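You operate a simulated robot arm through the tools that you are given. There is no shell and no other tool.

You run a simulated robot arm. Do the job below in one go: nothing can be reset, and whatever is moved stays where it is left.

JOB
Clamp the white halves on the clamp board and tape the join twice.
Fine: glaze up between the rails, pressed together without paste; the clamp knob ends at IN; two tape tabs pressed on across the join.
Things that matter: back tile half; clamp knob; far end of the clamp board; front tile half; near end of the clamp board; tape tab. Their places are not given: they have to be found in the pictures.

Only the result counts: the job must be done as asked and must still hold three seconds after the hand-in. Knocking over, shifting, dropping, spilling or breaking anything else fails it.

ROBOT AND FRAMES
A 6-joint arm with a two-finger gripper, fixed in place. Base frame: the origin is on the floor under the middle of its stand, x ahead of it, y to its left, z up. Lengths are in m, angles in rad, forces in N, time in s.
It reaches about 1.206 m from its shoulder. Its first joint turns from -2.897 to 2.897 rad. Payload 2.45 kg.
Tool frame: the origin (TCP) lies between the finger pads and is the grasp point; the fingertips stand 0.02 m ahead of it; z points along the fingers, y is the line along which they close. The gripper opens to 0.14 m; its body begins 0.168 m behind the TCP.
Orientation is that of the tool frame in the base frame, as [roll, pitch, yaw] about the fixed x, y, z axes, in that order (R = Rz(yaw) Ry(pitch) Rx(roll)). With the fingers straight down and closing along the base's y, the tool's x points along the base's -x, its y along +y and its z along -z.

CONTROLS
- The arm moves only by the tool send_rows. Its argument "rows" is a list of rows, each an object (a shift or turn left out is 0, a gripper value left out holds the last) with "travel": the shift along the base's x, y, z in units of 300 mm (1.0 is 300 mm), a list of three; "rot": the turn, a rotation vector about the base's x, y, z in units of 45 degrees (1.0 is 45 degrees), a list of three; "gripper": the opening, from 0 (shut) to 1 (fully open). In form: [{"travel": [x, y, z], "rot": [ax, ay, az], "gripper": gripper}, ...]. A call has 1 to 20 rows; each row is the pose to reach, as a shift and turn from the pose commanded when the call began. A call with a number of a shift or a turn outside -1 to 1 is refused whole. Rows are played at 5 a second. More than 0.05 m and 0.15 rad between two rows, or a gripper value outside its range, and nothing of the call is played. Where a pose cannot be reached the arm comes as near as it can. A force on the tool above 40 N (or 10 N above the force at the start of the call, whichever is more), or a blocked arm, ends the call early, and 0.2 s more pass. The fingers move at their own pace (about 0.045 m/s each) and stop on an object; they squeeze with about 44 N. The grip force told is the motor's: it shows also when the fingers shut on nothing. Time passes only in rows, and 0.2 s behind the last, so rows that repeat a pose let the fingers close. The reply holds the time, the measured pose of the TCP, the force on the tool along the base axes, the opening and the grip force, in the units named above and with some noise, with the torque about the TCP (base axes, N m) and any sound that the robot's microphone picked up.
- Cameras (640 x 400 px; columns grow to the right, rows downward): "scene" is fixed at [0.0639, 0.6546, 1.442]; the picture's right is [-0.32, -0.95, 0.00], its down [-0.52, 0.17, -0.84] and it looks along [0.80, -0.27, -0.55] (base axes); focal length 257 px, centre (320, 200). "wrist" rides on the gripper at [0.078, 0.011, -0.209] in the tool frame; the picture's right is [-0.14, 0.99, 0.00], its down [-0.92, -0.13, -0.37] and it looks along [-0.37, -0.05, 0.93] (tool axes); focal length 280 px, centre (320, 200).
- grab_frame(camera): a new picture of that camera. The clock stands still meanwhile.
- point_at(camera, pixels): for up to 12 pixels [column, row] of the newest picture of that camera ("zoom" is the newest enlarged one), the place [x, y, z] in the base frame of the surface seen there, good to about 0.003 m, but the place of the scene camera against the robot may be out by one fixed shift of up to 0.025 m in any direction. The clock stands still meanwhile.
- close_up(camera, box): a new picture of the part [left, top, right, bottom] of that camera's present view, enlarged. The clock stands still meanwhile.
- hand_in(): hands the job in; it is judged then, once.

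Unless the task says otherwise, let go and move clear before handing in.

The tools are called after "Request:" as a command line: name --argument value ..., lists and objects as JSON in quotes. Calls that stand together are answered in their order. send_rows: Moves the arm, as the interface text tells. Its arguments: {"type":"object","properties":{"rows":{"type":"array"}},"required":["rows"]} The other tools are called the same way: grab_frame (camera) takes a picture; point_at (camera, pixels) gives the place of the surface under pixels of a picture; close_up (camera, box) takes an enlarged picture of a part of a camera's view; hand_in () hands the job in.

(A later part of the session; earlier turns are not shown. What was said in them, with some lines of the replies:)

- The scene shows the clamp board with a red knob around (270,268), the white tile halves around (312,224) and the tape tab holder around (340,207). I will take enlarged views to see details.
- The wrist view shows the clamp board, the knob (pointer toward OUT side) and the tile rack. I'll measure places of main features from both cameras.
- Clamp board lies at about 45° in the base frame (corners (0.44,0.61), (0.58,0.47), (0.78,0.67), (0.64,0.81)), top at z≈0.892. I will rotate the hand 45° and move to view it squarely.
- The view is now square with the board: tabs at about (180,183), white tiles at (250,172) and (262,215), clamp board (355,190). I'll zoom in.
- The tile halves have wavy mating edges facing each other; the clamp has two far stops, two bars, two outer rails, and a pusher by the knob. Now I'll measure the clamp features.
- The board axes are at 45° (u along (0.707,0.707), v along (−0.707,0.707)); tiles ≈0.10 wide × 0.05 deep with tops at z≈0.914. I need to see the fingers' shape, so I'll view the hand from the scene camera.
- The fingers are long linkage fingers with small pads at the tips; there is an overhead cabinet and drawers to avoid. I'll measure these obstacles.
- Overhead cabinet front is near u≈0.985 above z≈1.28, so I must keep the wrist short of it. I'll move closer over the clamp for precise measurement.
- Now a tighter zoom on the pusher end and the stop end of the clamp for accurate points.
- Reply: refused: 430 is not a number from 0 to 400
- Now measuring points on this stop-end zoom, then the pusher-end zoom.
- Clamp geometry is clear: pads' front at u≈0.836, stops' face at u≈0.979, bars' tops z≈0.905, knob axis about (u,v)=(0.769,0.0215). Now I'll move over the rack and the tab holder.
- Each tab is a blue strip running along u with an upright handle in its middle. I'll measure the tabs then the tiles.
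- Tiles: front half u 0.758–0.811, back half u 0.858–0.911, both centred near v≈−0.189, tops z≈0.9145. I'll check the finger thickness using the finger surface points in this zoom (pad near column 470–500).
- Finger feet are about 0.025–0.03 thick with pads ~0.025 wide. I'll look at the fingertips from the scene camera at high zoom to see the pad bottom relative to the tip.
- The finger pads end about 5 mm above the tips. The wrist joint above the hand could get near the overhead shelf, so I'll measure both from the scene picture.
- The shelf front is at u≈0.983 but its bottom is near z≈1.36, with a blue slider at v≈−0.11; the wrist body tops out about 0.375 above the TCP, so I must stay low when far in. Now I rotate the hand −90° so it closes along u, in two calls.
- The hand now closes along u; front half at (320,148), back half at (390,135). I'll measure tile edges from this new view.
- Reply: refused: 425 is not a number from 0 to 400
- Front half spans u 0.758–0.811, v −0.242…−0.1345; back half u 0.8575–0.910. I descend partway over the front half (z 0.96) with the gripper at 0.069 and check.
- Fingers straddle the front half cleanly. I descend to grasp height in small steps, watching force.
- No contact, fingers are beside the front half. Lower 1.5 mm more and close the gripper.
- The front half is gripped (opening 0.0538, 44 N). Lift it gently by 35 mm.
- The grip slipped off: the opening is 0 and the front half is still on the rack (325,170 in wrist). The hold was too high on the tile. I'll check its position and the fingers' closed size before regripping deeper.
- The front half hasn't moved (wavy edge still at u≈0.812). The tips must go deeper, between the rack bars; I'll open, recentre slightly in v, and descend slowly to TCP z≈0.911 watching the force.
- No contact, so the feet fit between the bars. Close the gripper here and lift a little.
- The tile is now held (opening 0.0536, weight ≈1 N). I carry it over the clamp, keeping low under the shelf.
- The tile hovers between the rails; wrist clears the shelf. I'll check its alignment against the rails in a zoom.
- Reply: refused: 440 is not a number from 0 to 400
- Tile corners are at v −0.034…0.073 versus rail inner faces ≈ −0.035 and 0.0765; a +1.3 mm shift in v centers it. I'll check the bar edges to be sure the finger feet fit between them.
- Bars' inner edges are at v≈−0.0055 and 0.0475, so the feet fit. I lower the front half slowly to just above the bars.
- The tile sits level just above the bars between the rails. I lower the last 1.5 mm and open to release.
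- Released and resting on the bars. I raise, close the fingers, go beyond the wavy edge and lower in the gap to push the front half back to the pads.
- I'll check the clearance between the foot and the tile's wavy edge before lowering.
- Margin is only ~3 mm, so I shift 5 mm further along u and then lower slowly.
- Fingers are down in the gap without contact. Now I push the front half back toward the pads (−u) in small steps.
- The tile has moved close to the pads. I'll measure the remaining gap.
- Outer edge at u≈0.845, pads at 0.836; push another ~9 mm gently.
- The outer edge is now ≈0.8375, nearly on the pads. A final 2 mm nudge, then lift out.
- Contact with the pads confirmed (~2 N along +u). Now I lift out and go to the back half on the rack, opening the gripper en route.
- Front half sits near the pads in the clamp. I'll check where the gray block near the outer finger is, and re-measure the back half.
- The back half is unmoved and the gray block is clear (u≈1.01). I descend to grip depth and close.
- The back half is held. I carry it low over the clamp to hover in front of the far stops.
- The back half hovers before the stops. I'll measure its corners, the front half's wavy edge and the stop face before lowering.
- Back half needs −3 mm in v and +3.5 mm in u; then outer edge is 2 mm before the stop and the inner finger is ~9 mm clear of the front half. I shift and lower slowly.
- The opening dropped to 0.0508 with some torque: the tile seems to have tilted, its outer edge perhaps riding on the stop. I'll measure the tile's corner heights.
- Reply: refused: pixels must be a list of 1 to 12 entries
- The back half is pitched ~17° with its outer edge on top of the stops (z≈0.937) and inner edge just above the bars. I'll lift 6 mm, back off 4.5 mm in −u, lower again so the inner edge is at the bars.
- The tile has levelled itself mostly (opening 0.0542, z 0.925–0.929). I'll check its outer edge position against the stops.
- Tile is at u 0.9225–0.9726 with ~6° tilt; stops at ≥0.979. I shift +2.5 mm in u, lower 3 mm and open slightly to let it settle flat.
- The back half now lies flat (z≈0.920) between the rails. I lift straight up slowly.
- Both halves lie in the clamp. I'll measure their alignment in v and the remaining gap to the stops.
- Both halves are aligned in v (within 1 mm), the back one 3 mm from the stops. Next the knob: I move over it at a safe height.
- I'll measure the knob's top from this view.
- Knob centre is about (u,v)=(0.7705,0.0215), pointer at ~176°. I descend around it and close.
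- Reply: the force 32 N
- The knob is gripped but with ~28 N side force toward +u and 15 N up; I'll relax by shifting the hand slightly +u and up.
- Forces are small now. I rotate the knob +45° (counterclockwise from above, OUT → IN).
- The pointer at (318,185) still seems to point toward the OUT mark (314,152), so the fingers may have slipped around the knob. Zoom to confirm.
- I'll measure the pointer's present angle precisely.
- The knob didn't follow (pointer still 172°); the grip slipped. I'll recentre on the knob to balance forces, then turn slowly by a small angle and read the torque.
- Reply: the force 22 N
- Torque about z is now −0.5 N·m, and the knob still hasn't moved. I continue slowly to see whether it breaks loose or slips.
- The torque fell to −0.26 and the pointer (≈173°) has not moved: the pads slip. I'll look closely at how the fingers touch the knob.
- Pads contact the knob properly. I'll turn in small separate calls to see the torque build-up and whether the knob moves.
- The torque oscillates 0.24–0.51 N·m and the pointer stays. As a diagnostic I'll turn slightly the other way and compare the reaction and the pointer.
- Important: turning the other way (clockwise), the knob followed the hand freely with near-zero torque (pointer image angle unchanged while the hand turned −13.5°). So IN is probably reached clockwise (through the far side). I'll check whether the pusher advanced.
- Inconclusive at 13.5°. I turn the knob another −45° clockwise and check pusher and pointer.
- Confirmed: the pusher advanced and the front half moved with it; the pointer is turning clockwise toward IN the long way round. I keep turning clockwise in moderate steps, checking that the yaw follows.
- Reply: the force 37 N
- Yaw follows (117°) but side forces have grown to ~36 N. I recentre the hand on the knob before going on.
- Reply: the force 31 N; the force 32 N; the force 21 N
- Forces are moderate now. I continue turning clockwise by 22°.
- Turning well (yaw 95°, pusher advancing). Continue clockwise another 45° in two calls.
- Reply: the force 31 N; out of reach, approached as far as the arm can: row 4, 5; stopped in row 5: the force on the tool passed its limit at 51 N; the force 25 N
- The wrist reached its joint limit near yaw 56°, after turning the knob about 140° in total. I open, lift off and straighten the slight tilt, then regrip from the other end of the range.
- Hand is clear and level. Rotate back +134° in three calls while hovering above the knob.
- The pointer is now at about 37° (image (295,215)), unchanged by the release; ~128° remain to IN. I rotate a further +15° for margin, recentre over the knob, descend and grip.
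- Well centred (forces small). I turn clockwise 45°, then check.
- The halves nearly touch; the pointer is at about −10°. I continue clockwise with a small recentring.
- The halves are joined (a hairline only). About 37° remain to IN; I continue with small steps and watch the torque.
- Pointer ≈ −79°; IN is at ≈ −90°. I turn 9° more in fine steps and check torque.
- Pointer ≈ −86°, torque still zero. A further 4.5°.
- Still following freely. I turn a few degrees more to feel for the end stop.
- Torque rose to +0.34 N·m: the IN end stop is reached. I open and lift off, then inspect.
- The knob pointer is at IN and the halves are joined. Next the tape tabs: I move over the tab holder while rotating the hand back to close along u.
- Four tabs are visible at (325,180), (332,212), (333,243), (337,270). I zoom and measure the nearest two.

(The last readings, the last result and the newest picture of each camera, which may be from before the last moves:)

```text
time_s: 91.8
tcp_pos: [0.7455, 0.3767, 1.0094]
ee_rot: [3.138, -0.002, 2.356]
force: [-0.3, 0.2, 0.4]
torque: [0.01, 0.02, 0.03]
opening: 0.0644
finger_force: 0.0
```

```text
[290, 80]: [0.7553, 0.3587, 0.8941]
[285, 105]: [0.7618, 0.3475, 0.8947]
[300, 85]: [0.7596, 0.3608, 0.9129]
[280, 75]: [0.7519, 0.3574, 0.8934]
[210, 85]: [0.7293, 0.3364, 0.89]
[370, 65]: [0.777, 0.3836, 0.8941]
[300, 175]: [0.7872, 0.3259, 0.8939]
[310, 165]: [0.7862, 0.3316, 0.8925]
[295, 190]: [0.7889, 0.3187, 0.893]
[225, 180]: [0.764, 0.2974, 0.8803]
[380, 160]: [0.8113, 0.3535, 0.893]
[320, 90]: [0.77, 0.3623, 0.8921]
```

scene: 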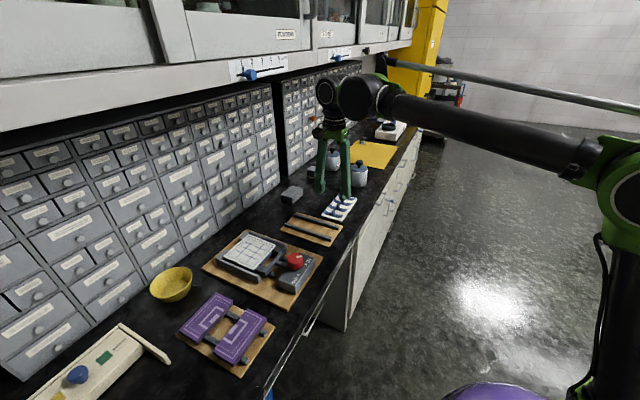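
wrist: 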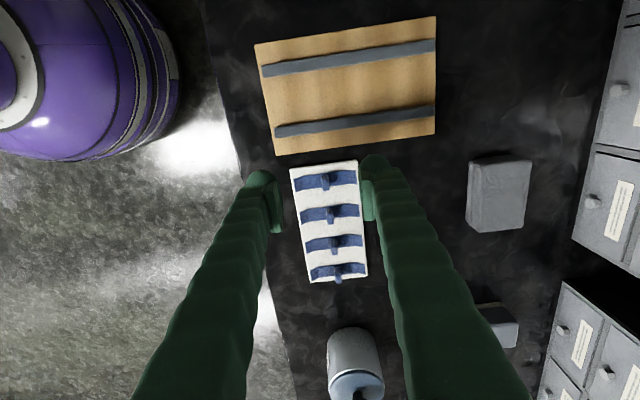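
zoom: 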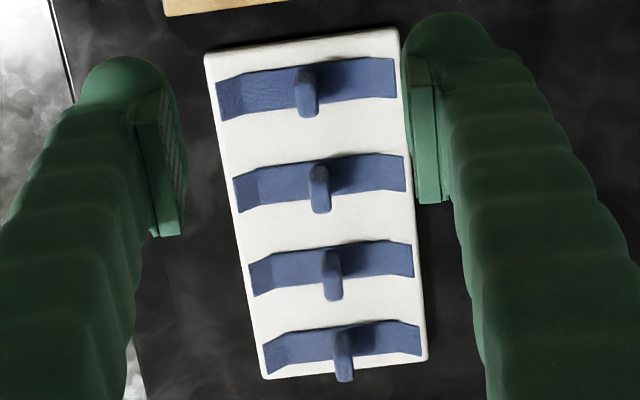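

The handles are thin fins (~6 mm in u, ~12 mm in v). I zoom in on the first tab's handle for precise location.

Request:
close_up --camera "wrist" --box '[300, 160, 360, 200]'

Request:
point_at --camera "zoom" --pixels '[[260, 130], [262, 165], [265, 200], [295, 165], [230, 165], [250, 110], [285, 110], [90, 130], [520, 95], [130, 170], [480, 140], [268, 235]]'

```text
10.00 times, centred on (330, 180) of wrist
```

zoom: 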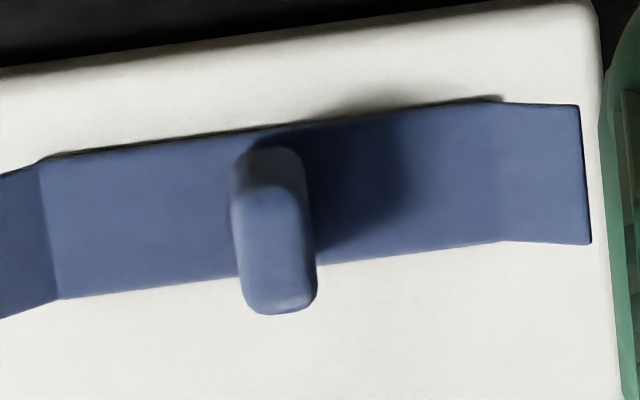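

```text
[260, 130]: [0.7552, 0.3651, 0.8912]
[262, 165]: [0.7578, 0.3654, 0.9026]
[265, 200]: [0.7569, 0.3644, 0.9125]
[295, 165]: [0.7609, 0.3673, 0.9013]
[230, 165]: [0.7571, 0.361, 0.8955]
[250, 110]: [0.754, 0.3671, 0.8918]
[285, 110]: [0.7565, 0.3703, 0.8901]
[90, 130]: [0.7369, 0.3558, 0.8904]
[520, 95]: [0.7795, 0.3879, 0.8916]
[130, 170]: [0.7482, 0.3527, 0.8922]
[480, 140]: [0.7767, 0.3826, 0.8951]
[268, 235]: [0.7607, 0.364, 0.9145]
```

The first handle is at about (u,v)=(0.794,−0.283), top z≈0.9135. I move above it, narrow the opening, and lower to z 0.95 for a check.

Request:
send_rows --rows '[{"travel": [0.027, -0.0247, -0.04], "gripper": 0.22}, {"travel": [0.054, -0.0493, -0.08]}, {"travel": [0.054, -0.0493, -0.14]}, {"travel": [0.054, -0.0493, -0.198]}, {"travel": [0.054, -0.0493, -0.198]}]'

Request:
close_up --camera "wrist" --box '[250, 130, 390, 250]'

Request:
close_up --camera "scene" --box '[305, 160, 375, 230]'

```text
time_s: 93.0
tcp_pos: [0.7603, 0.361, 0.9497]
ee_rot: [3.138, -0.001, 2.357]
force: [0.1, -0.2, -1.3]
torque: [-0.01, 0.02, -0.02]
opening: 0.0309
finger_force: 0.1
```

```text
3.33 times, centred on (320, 190) of wrist
```

zoom: 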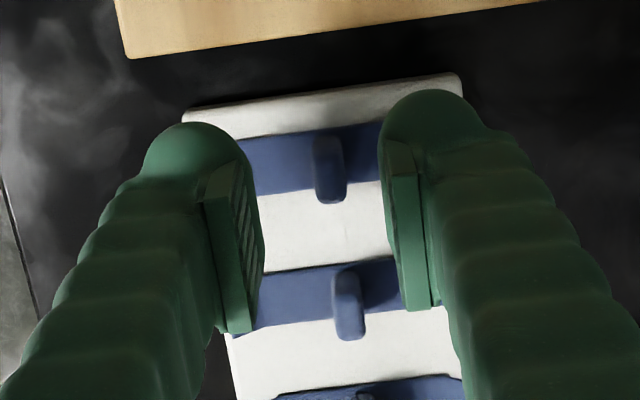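

```text
5.71 times, centred on (340, 195) of scene
```

zoom: 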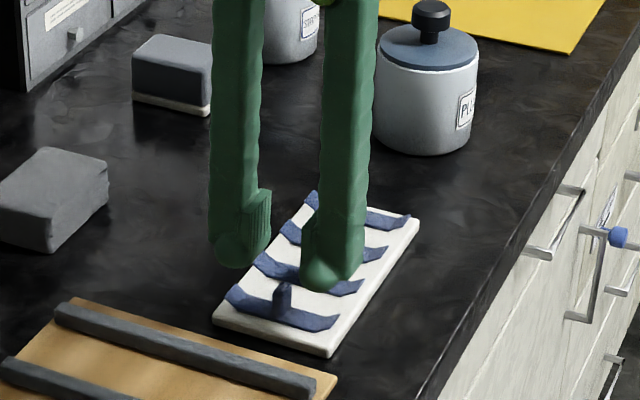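

Request:
point_at --camera "zoom" --pixels '[[326, 150], [330, 175], [335, 197], [320, 165], [341, 165], [300, 160], [365, 150], [347, 300], [350, 330]]'

```text
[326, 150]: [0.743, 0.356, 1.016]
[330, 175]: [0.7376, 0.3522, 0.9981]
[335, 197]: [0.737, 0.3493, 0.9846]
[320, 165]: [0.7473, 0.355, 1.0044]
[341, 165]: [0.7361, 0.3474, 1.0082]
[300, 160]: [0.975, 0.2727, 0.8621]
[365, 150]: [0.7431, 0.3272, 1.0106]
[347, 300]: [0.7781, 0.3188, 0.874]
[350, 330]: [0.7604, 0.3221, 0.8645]
```

The newest zoom was the scene's, so I repeat on a wrist zoom.

Request:
close_up --camera "wrist" --box '[290, 150, 360, 240]'

Request:
point_at --camera "zoom" --pixels '[[328, 60], [330, 95], [335, 130], [310, 90], [352, 90], [330, 40], [335, 140]]'

```text
4.44 times, centred on (325, 195) of wrist
```

zoom: 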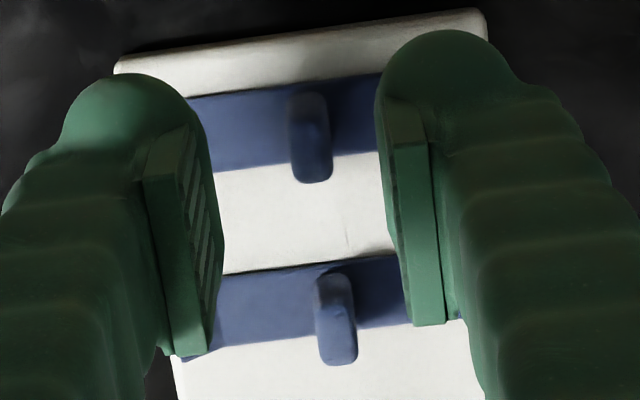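

```text
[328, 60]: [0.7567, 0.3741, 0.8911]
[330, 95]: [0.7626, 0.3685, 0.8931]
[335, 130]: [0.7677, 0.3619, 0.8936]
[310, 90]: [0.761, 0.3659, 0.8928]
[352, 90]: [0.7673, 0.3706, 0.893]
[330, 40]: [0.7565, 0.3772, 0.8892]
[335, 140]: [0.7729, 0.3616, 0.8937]
```

Request:
point_at --camera "zoom" --pixels '[[306, 105], [311, 130], [315, 150], [319, 175], [297, 140], [327, 140], [335, 300], [338, 330], [342, 355]]'

```text
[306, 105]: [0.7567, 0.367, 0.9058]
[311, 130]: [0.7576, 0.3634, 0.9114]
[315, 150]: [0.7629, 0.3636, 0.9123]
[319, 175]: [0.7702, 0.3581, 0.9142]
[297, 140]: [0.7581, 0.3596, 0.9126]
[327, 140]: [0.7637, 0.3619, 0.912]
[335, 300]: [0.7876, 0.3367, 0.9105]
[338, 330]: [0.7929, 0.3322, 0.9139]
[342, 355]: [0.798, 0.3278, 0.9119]
```

Handle 1 centre is (u,v)≈(0.794,−0.284). I lower to grip it just above the bent strip ends, then close.

Request:
send_rows --rows '[{"travel": [0.006, -0.0013, -0.03], "gripper": 0.22}, {"travel": [0.006, -0.0013, -0.06]}, {"travel": [0.006, -0.0013, -0.08]}, {"travel": [0.006, -0.0013, -0.09]}, {"travel": [0.006, -0.0013, -0.098]}, {"travel": [0.006, -0.0013, -0.098]}]'

Request:
send_rows --rows '[{"gripper": 0}, {"gripper": 0}, {"gripper": 0}, {"gripper": 0}]'

Request:
close_up --camera "scene" --box '[305, 160, 375, 230]'

```text
time_s: 94.4
tcp_pos: [0.7605, 0.3604, 0.9208]
ee_rot: [3.138, -0.001, 2.357]
force: [-0.7, 0.4, -0.1]
torque: [0.01, 0.02, -0.01]
opening: 0.031
finger_force: 0.0
```

```text
time_s: 95.4
tcp_pos: [0.7609, 0.3597, 0.9203]
ee_rot: [3.137, -0.002, 2.356]
force: [0.2, -0.7, 0.9]
torque: [0.0, -0.01, -0.01]
opening: 0.0059
finger_force: 33.8
```

```text
5.71 times, centred on (340, 195) of scene
```

zoom: 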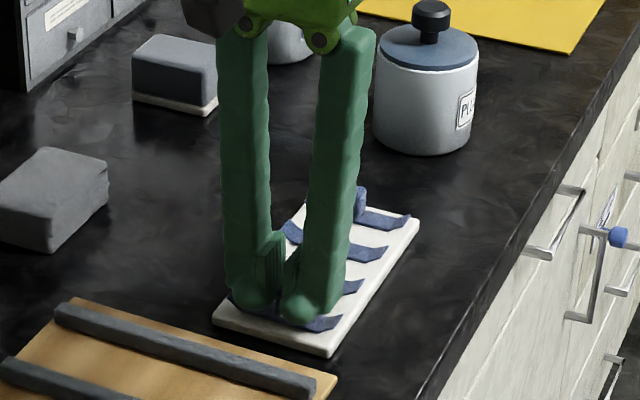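

The handle is gripped (opening 0.0059). Lift slowly.

Request:
send_rows --rows '[{"travel": [0, 0, 0.01], "gripper": 0}, {"travel": [0, 0, 0.02]}, {"travel": [0, 0, 0.04]}, {"travel": [0, 0, 0.07]}, {"travel": [0, 0, 0.1]}, {"travel": [0, 0, 0.1]}]'

Request:
close_up --camera "scene" --box '[305, 160, 375, 230]'

Request:
close_up --camera "wrist" --box '[250, 130, 390, 250]'

```text
time_s: 96.8
tcp_pos: [0.761, 0.3606, 0.9513]
ee_rot: [3.138, -0.003, 2.357]
force: [-0.1, 0.1, -1.4]
torque: [-0.01, -0.04, 0.03]
opening: 0.0061
finger_force: 33.9
```

```text
5.71 times, centred on (340, 195) of scene
```

zoom: 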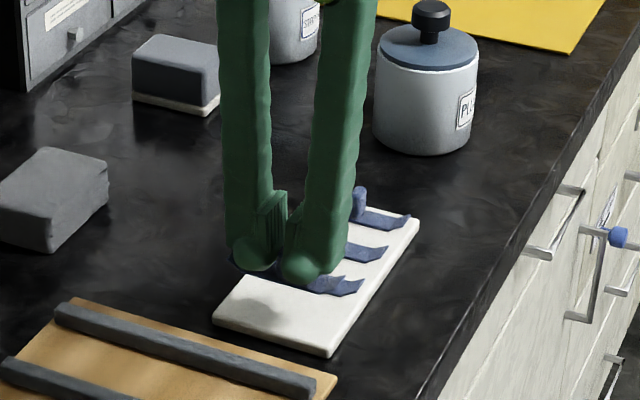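

```text
3.33 times, centred on (320, 190) of wrist
```

zoom: 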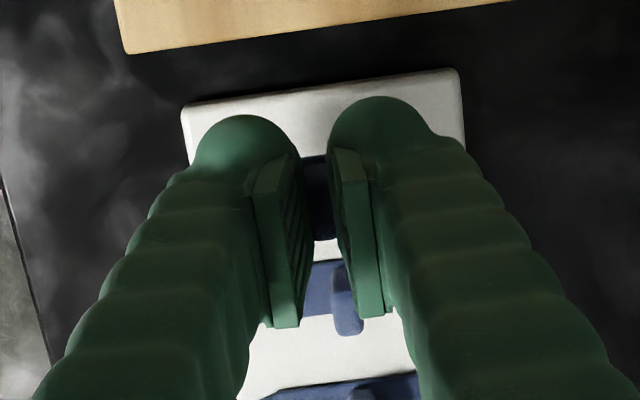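

The tab came off the holder. I carry it low to the clamp, stopping just short of the join to measure.

Request:
send_rows --rows '[{"travel": [0.05, 0.05, 0.0483], "gripper": 0}, {"travel": [0.1348, 0.1348, 0.0483]}, {"travel": [0.0471, 0.2305, 0.0483]}, {"travel": [-0.0406, 0.3262, 0.0483]}, {"travel": [-0.1282, 0.4218, 0.0483]}, {"travel": [-0.2159, 0.5174, 0.0483]}, {"travel": [-0.3036, 0.6131, 0.0483]}, {"travel": [-0.3913, 0.7087, 0.0483]}, {"travel": [-0.383, 0.818, 0.0483]}, {"travel": [-0.375, 0.9277, 0.0483]}, {"travel": [-0.375, 0.9277, 0.0483]}]'

Request:
grab_frame --camera "wrist"

Request:
close_up --camera "wrist" --box '[190, 60, 460, 260]'

```text
time_s: 99.2
tcp_pos: [0.6478, 0.6368, 0.9659]
ee_rot: [3.138, -0.001, 2.356]
force: [-0.5, 0.4, 0.6]
torque: [0.03, 0.01, 0.01]
opening: 0.0059
finger_force: 34.2
```

```text
taken
```

wrist: 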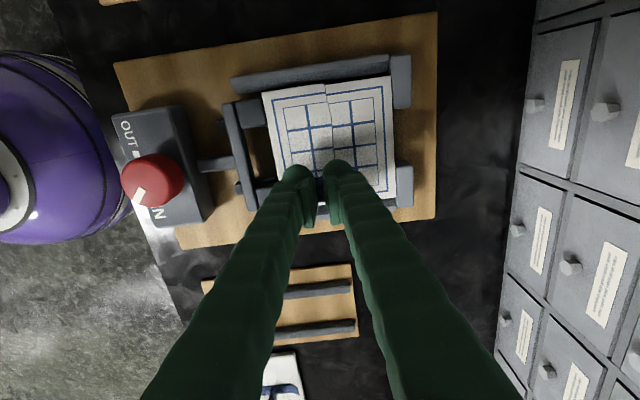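

```text
2.00 times, centred on (325, 160) of wrist
```

zoom: 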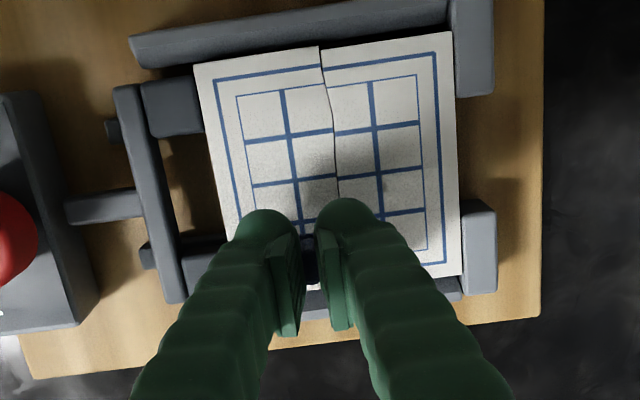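

The joined tile is clearly visible with the join running from (321,48) to (338,190) in the zoom. I measure it.

Request:
point_at --camera "zoom" --pixels '[[321, 55], [326, 85], [332, 115], [336, 145], [338, 180], [197, 68], [449, 36], [316, 52], [328, 48], [458, 270], [225, 200], [150, 110]]'

```text
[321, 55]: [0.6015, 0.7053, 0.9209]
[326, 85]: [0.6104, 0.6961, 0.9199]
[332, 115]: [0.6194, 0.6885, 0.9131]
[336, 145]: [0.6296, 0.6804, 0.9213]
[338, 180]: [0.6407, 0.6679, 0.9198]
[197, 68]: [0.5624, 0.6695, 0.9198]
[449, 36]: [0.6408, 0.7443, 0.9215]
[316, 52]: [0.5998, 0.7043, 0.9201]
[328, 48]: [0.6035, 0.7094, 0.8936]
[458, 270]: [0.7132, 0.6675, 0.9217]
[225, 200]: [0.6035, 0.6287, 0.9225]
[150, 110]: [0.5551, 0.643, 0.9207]
```

The join is at u≈0.925, tile top z≈0.9205. I move the tab over the join at v≈−0.006 and lower to just above the tile.

Request:
send_rows --rows '[{"travel": [0.018, 0.02, 0], "gripper": 0}, {"travel": [0.035, 0.0397, 0]}, {"travel": [0.035, 0.0397, -0.02]}, {"travel": [0.035, 0.0397, -0.035]}, {"travel": [0.035, 0.0397, -0.042]}, {"travel": [0.035, 0.0397, -0.042]}]'

Request:
close_up --camera "scene" --box '[210, 210, 310, 290]'

Request:
close_up --camera "wrist" --box '[190, 60, 460, 260]'

```text
time_s: 100.6
tcp_pos: [0.66, 0.6509, 0.9536]
ee_rot: [3.137, -0.002, 2.357]
force: [0.2, 0.4, -0.2]
torque: [-0.02, 0.01, 0.05]
opening: 0.0059
finger_force: 34.2
```

```text
5.00 times, centred on (260, 250) of scene
```

zoom: 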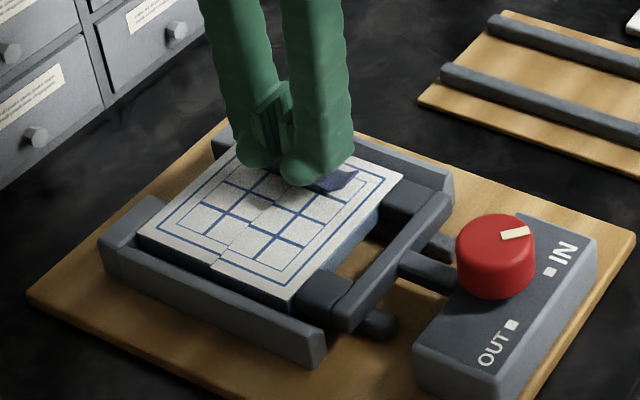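

```text
2.00 times, centred on (325, 160) of wrist
```

zoom: 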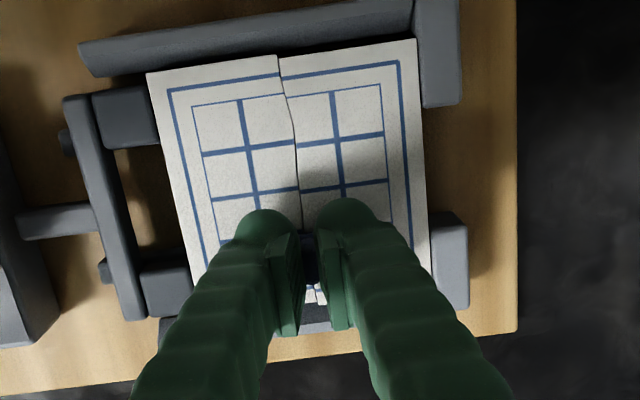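

The tab hovers across the join. I lower in half-millimetre steps until contact.

Request:
send_rows --rows '[{"travel": [0, 0, -0.0017], "gripper": 0}, {"travel": [0, 0, -0.0033]}, {"travel": [0, 0, -0.005]}]'

Request:
send_rows --rows '[{"travel": [0, 0, -0.0017], "gripper": 0}, {"travel": [0, 0, -0.0033]}]'

```text
time_s: 101.4
tcp_pos: [0.6587, 0.6511, 0.9516]
ee_rot: [3.139, -0.001, 2.357]
force: [0.6, 0.7, 0.9]
torque: [-0.02, -0.02, 0.0]
opening: 0.006
finger_force: 34.2
```

```text
time_s: 102.0
tcp_pos: [0.6588, 0.6495, 0.9501]
ee_rot: [3.14, -0.001, 2.353]
force: [-0.2, -0.2, 1.6]
torque: [-0.03, -0.01, 0.02]
opening: 0.0061
finger_force: 34.1
```

Request:
send_rows --rows '[{"travel": [0, 0, -0.0017], "gripper": 0}, {"travel": [0, 0, -0.0033]}]'

Request:
send_rows --rows '[{"travel": [0, 0, -0.0017], "gripper": 0}, {"travel": [0, 0, -0.0033]}]'

```text
time_s: 102.6
tcp_pos: [0.6584, 0.6508, 0.9505]
ee_rot: [3.136, -0.002, 2.357]
force: [3.1, 1.3, 9.3]
torque: [-0.02, -0.06, -0.01]
opening: 0.006
finger_force: 33.8
```

```text
time_s: 103.2
tcp_pos: [0.6579, 0.6503, 0.9499]
ee_rot: [3.137, -0.002, 2.355]
force: [5.6, 2.6, 27.2]
torque: [-0.03, -0.1, 0.04]
opening: 0.0059
finger_force: 34.0
```

The tab is pressed with ~27 N. I hold briefly, ease the force slightly, then open a little and lift off.

Request:
send_rows --rows '[{"gripper": 0}, {"gripper": 0}, {"travel": [0, 0, 0.0015], "gripper": 0}, {"travel": [0, 0, 0.0015], "gripper": 0.15}, {"travel": [0, 0, 0.0015], "gripper": 0.15}, {"travel": [0, 0, 0.0015], "gripper": 0.15}]'

Request:
send_rows --rows '[{"travel": [0, 0, 0.015], "gripper": 0.15}, {"travel": [0, 0, 0.04]}, {"travel": [0, 0, 0.07]}, {"travel": [0, 0, 0.07]}]'

Request:
close_up --camera "scene" --box '[210, 210, 310, 290]'

Request:
close_up --camera "wrist" --box '[190, 60, 460, 260]'

```text
time_s: 104.6
tcp_pos: [0.6578, 0.6509, 0.9488]
ee_rot: [3.137, -0.003, 2.357]
force: [0.3, -0.6, -0.1]
torque: [0.02, 0.02, -0.01]
opening: 0.0213
finger_force: 0.0
```

```text
time_s: 105.6
tcp_pos: [0.6592, 0.6509, 0.9705]
ee_rot: [3.137, -0.003, 2.358]
force: [0.5, -0.9, 0.6]
torque: [0.04, -0.02, -0.01]
opening: 0.0212
finger_force: 0.1
```

```text
5.00 times, centred on (260, 250) of scene
```

zoom: 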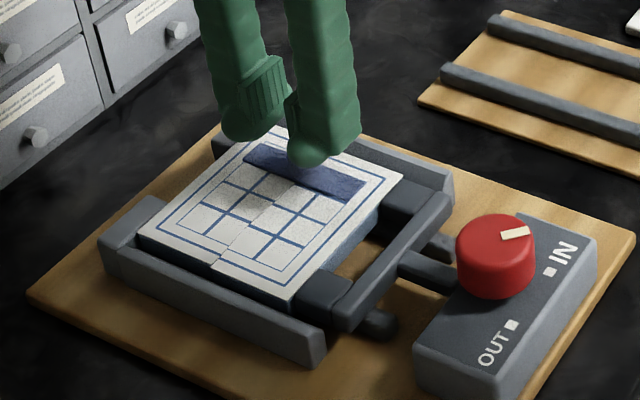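

```text
2.00 times, centred on (325, 160) of wrist
```

zoom: 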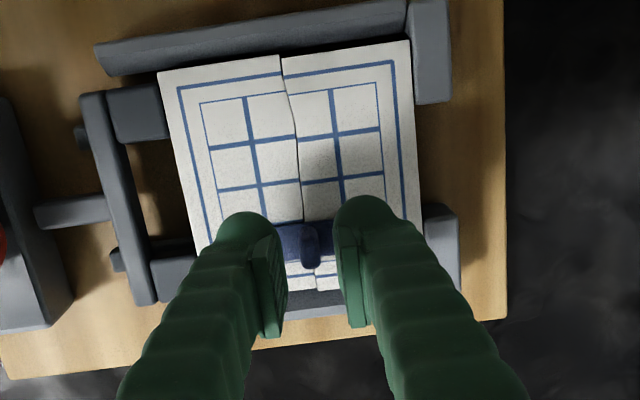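

The strip now lies flat across the join (scene (245,150)–(365,195)). Now the second tab: I move back to the holder over handle 2.

Request:
send_rows --rows '[{"travel": [-0.0775, -0.0775, 0], "gripper": 0.15}, {"travel": [-0.155, -0.155, 0]}, {"travel": [-0.073, -0.2559, 0]}, {"travel": [0.009, -0.3569, 0]}, {"travel": [0.091, -0.4578, 0]}, {"travel": [0.173, -0.5588, 0]}, {"travel": [0.255, -0.6597, 0]}]'

Request:
send_rows --rows '[{"travel": [0.0474, -0.1016, 0], "gripper": 0.22}, {"travel": [0.0949, -0.2032, 0]}, {"travel": [0.1423, -0.3047, 0]}, {"travel": [0.1897, -0.4063, 0]}, {"travel": [0.1897, -0.4063, -0.0647]}, {"travel": [0.1897, -0.4063, -0.0647]}]'

Request:
close_up --camera "wrist" --box '[270, 130, 380, 250]'

```text
time_s: 107.2
tcp_pos: [0.7352, 0.45, 0.9682]
ee_rot: [3.138, -0.002, 2.356]
force: [-0.7, 0.6, 0.1]
torque: [-0.05, -0.02, -0.03]
opening: 0.0212
finger_force: 0.1
```

```text
time_s: 108.6
tcp_pos: [0.7915, 0.3307, 0.9513]
ee_rot: [3.139, 0.0, 2.355]
force: [0.7, -0.1, 0.0]
torque: [-0.04, 0.0, 0.03]
opening: 0.031
finger_force: 0.1
```

```text
3.33 times, centred on (325, 190) of wrist
```

zoom: 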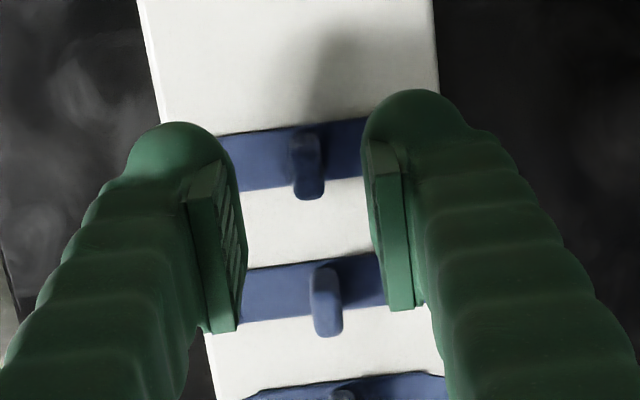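

Request:
point_at --camera "zoom" --pixels '[[302, 145], [305, 160], [309, 175], [311, 193], [297, 165], [319, 165], [300, 135], [250, 165], [350, 150]]'

```text
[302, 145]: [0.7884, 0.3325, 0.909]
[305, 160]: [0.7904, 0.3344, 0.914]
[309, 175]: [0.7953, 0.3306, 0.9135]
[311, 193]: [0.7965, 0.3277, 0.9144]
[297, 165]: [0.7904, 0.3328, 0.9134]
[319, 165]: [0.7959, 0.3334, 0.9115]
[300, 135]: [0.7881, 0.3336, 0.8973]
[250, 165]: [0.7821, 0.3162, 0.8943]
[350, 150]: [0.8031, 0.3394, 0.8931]
```

Handle 2 is at (u,v)≈(0.7955,−0.327). Lower and grip it.

Request:
send_rows --rows '[{"travel": [0.0047, 0.0024, -0.03], "gripper": 0.22}, {"travel": [0.0047, 0.0024, -0.06]}, {"travel": [0.0047, 0.0024, -0.08]}, {"travel": [0.0047, 0.0024, -0.09]}, {"travel": [0.0047, 0.0024, -0.0983]}, {"travel": [0.0047, 0.0024, -0.0983]}]'

Request:
send_rows --rows '[{"gripper": 0}, {"gripper": 0}, {"gripper": 0}, {"gripper": 0}, {"gripper": 0}]'

Request:
send_rows --rows '[{"travel": [0, 0, 0.01], "gripper": 0}, {"travel": [0, 0, 0.02]}, {"travel": [0, 0, 0.04]}, {"travel": [0, 0, 0.07]}, {"travel": [0, 0, 0.1]}, {"travel": [0, 0, 0.1]}]'

Request:
close_up --camera "scene" --box '[305, 160, 375, 230]'

```text
time_s: 110.0
tcp_pos: [0.7931, 0.3311, 0.9223]
ee_rot: [3.138, -0.002, 2.357]
force: [-0.6, -0.6, 0.0]
torque: [0.01, 0.04, 0.02]
opening: 0.0307
finger_force: 0.0
```

```text
time_s: 111.2
tcp_pos: [0.7934, 0.3312, 0.9213]
ee_rot: [3.138, -0.001, 2.357]
force: [-0.2, 0.2, 0.8]
torque: [-0.03, -0.01, 0.01]
opening: 0.0059
finger_force: 34.5
```

```text
time_s: 112.6
tcp_pos: [0.794, 0.3327, 0.9494]
ee_rot: [3.136, -0.002, 2.356]
force: [1.3, 0.2, -0.7]
torque: [-0.03, -0.01, -0.03]
opening: 0.0059
finger_force: 34.2
```

```text
5.71 times, centred on (340, 195) of scene
```

zoom: 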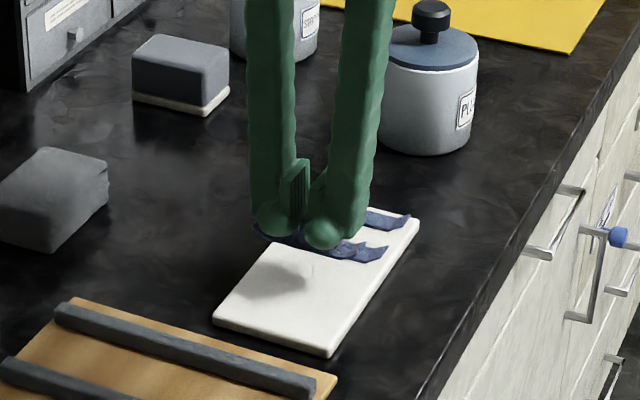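

The second tab is held. I carry it round to the clamp at v≈0.047, short of the join.

Request:
send_rows --rows '[{"travel": [0.07, 0.07, 0.04], "gripper": 0}, {"travel": [0.1403, 0.1403, 0.065]}, {"travel": [0.0568, 0.2237, 0.065]}, {"travel": [-0.0266, 0.3071, 0.065]}, {"travel": [-0.1101, 0.3905, 0.065]}, {"travel": [-0.1936, 0.4739, 0.065]}, {"travel": [-0.277, 0.5573, 0.065]}]'

Request:
send_rows --rows '[{"travel": [-0.0929, 0.0929, 0], "gripper": 0}, {"travel": [-0.1857, 0.1857, 0]}, {"travel": [-0.2786, 0.2786, 0]}, {"travel": [-0.3714, 0.3714, 0]}, {"travel": [-0.4643, 0.4643, 0]}, {"travel": [-0.4053, 0.5233, 0]}, {"travel": [-0.3463, 0.5823, 0]}, {"travel": [-0.3463, 0.5823, 0]}]'

Request:
close_up --camera "wrist" --box '[190, 80, 460, 280]'

Request:
close_up --camera "scene" --box '[210, 210, 310, 290]'

```text
time_s: 114.2
tcp_pos: [0.7088, 0.4973, 0.9724]
ee_rot: [3.139, -0.001, 2.354]
force: [0.4, -0.5, -0.9]
torque: [0.04, 0.03, 0.01]
opening: 0.0056
finger_force: 34.1
```

```text
time_s: 116.0
tcp_pos: [0.6084, 0.6714, 0.9701]
ee_rot: [3.138, -0.001, 2.356]
force: [0.5, 0.1, 0.9]
torque: [-0.02, -0.01, 0.0]
opening: 0.0059
finger_force: 34.3
```

```text
2.00 times, centred on (325, 180) of wrist
```

zoom: 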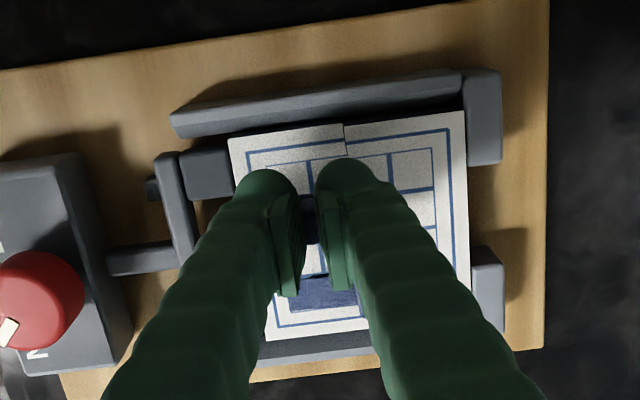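

```text
5.00 times, centred on (260, 250) of scene
```

zoom: 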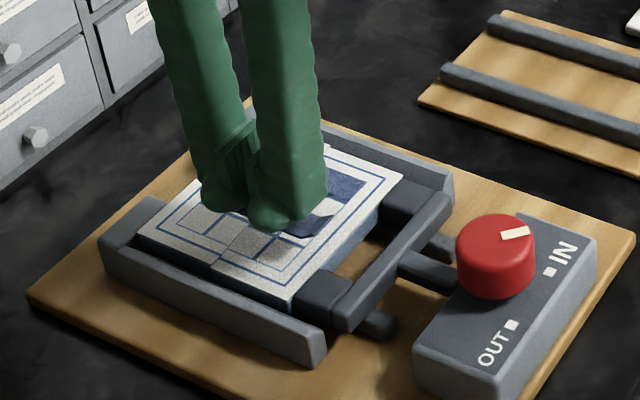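

I move the final 20 mm to the join and lower to just above the tile.

Request:
send_rows --rows '[{"travel": [0.024, 0.024, 0], "gripper": 0}, {"travel": [0.0483, 0.0483, 0]}, {"travel": [0.0483, 0.0483, -0.03]}, {"travel": [0.0483, 0.0483, -0.05]}, {"travel": [0.0483, 0.0483, -0.0583]}, {"travel": [0.0483, 0.0483, -0.0583]}]'

Request:
close_up --camera "scene" --box '[210, 210, 310, 290]'

Request:
close_up --camera "wrist" --box '[190, 80, 460, 280]'

```text
time_s: 117.4
tcp_pos: [0.6223, 0.687, 0.9532]
ee_rot: [3.14, -0.002, 2.357]
force: [0.0, -0.3, -0.1]
torque: [-0.01, -0.01, -0.01]
opening: 0.0059
finger_force: 34.2
```

```text
5.00 times, centred on (260, 250) of scene
```

zoom: 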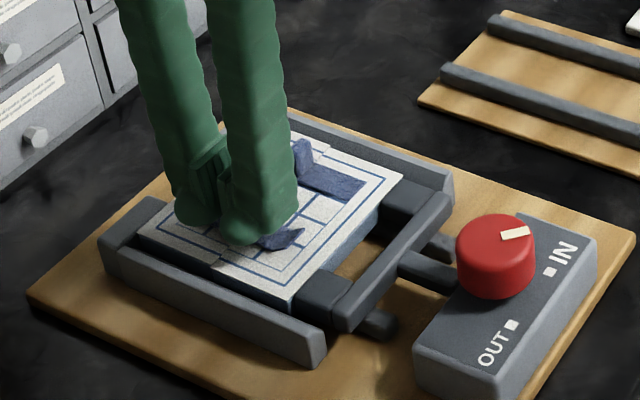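

```text
2.00 times, centred on (325, 180) of wrist
```

zoom: 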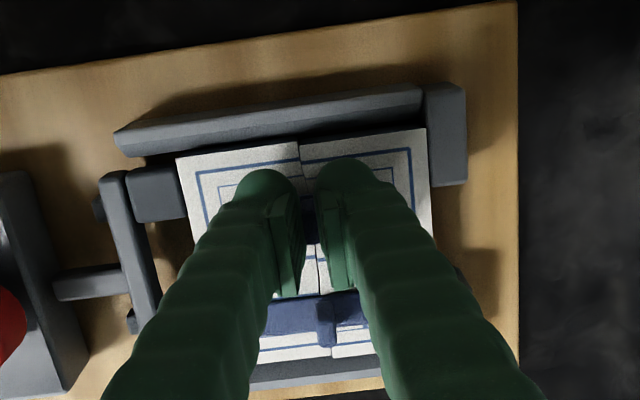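

Aligned over the join beside tab 1. Lower in half-millimetre steps and press.

Request:
send_rows --rows '[{"travel": [0, 0, -0.0033], "gripper": 0}, {"travel": [0, 0, -0.0067]}, {"travel": [0, 0, -0.01]}]'

Request:
send_rows --rows '[{"travel": [0, 0, -0.0017], "gripper": 0}, {"travel": [0, 0, -0.0033]}]'

```text
time_s: 118.2
tcp_pos: [0.6223, 0.6885, 0.9504]
ee_rot: [3.136, -0.002, 2.356]
force: [6.5, 5.1, 19.6]
torque: [-0.01, -0.1, 0.04]
opening: 0.0058
finger_force: 33.9
```

```text
time_s: 118.9
tcp_pos: [0.6214, 0.6872, 0.9507]
ee_rot: [3.135, 0.001, 2.357]
force: [2.9, 2.9, 16.4]
torque: [-0.05, -0.06, -0.02]
opening: 0.0061
finger_force: 33.3
stopped in row 2: the force on the tool passed its limit at 40 N (the readings are from after the stop); the commanded pose is now the measured one
```

The tab was pressed firmly (peaked at 40 N, now 16 N). I open slightly and lift off.

Request:
send_rows --rows '[{"gripper": 0}, {"gripper": 0.15}, {"gripper": 0.15}, {"gripper": 0.15}, {"gripper": 0.15}]'

Request:
send_rows --rows '[{"travel": [0, 0, 0.015], "gripper": 0.15}, {"travel": [0, 0, 0.04]}, {"travel": [0, 0, 0.065]}, {"travel": [0, 0, 0.065]}]'

Request:
close_up --camera "scene" --box '[210, 210, 310, 290]'

Request:
close_up --camera "wrist" --box '[190, 80, 460, 280]'

```text
time_s: 120.1
tcp_pos: [0.6208, 0.6874, 0.9499]
ee_rot: [3.137, -0.003, 2.356]
force: [0.0, 0.0, 0.8]
torque: [-0.02, 0.02, 0.01]
opening: 0.021
finger_force: 0.0
```

```text
time_s: 121.1
tcp_pos: [0.6223, 0.6878, 0.9695]
ee_rot: [3.135, -0.002, 2.357]
force: [0.3, -0.6, 0.0]
torque: [0.0, 0.0, 0.01]
opening: 0.0211
finger_force: 0.1
```

```text
5.00 times, centred on (260, 250) of scene
```

zoom: 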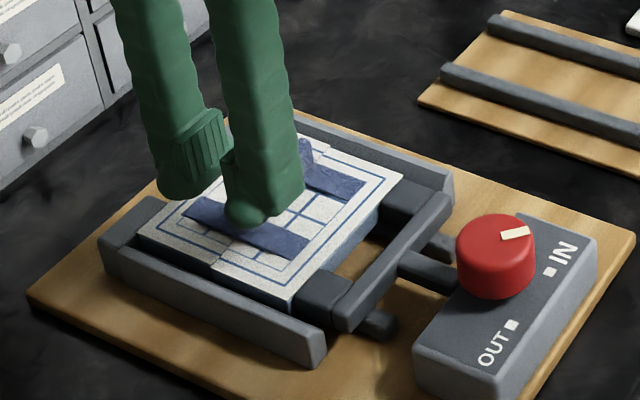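

```text
2.00 times, centred on (325, 180) of wrist
```

zoom: 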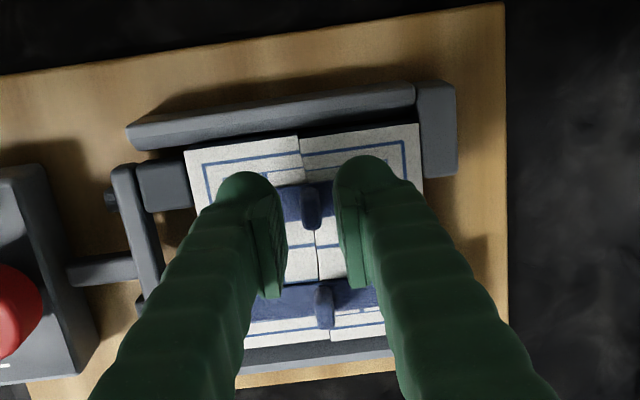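

Both tabs lie flat across the join. I move back toward the robot and up, clear of everything, then inspect.

Request:
send_rows --rows '[{"travel": [-0.08, -0.08, 0], "gripper": 0.15}, {"travel": [-0.16, -0.16, 0.05]}, {"travel": [-0.22, -0.22, 0.15]}, {"travel": [-0.28, -0.28, 0.28]}, {"travel": [-0.34, -0.34, 0.4]}, {"travel": [-0.4, -0.4, 0.5]}, {"travel": [-0.4, -0.4, 0.5], "gripper": 0.6}, {"travel": [-0.4, -0.4, 0.5]}]'

Request:
grab_frame --camera "wrist"

Request:
close_up --camera "scene" --box '[210, 210, 310, 290]'

Request:
grab_frame --camera "scene"

```text
time_s: 122.9
tcp_pos: [0.5028, 0.5701, 1.1205]
ee_rot: [3.138, -0.001, 2.356]
force: [0.0, 0.0, -0.4]
torque: [-0.03, 0.01, -0.01]
opening: 0.0737
finger_force: 0.0
```

```text
taken
```

wrist: 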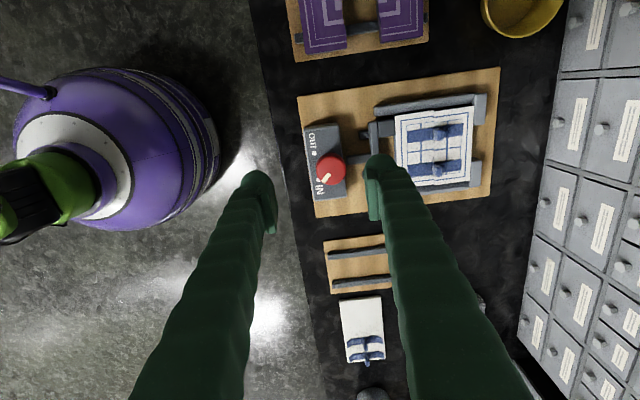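

```text
5.00 times, centred on (260, 250) of scene
```

zoom: 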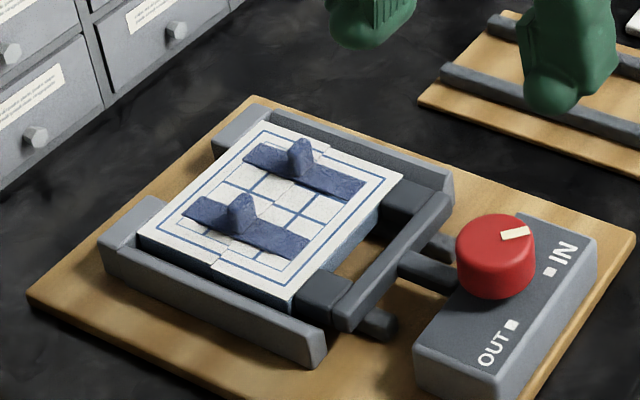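

```text
taken
```

scene: 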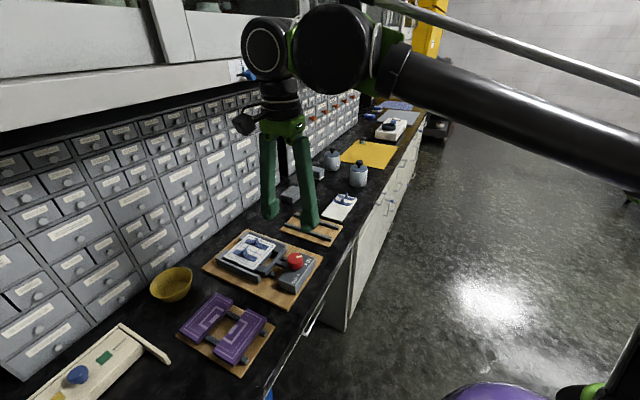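

Tabs, halves and clamp look right. I'll check the knob pointer against the IN mark and the join from above.

Request:
close_up --camera "wrist" --box '[290, 60, 510, 220]'

Request:
close_up --camera "wrist" --box '[295, 115, 385, 205]'

Request:
point_at --camera "zoom" --pixels '[[306, 290], [280, 305], [270, 315], [240, 180]]'

```text
2.50 times, centred on (400, 140) of wrist
```

zoom: 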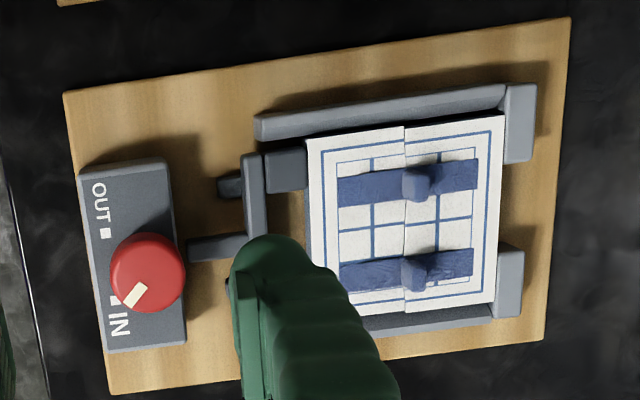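

```text
4.44 times, centred on (340, 160) of wrist
```

zoom: 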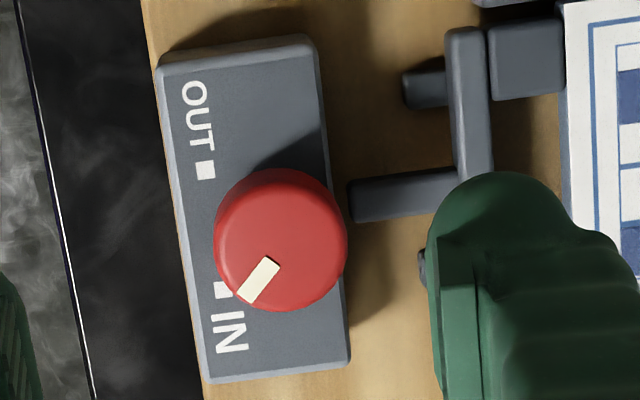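

```text
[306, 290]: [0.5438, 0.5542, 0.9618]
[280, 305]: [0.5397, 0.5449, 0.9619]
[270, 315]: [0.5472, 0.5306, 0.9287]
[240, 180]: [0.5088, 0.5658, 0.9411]
```

Request:
point_at --camera "zoom" --pixels '[[268, 266], [250, 294], [222, 290], [205, 170], [218, 240], [346, 240], [283, 305]]'

```text
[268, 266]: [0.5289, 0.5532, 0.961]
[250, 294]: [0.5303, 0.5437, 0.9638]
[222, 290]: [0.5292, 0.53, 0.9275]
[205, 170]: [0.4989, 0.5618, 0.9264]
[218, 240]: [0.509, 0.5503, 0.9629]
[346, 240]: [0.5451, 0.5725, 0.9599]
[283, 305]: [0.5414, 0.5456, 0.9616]
```

The pointer tip lies at about −89° from the knob centre versus the IN mark at −91°, at its end stop; the halves are joined between the rails with two flat tabs across the join, and the hand is clear. I hand the job in.

Request:
hand_in

```text
The job is handed in.
```

I handed the job in. Both white halves are in the clamp, glaze up between the rails, with the join closed to a hairline and no paste used. The result of the judging wasn't shown to me.

- **Halves:** The back half sits at the far stops and the clamp holds the front half against it. The two halves line up sideways to within about 1 to 2 mm.
- **Knob:** It is at IN. The pointer measured about 2° short of the mark, and I felt the end stop when turning it. It had to go clockwise the long way round. My first tries the other way slipped and did not move it.
- **Tape tabs:** Two tabs lie flat across the join, both gripped by their handles and pressed down. The first took about 27 N and the second about 40 N.

The back half first caught on the stops while I was lowering it and tilted. I backed it off and it settled flat. I saw nothing else on the bench shifted or knocked over. The hand was clear before the hand-in.
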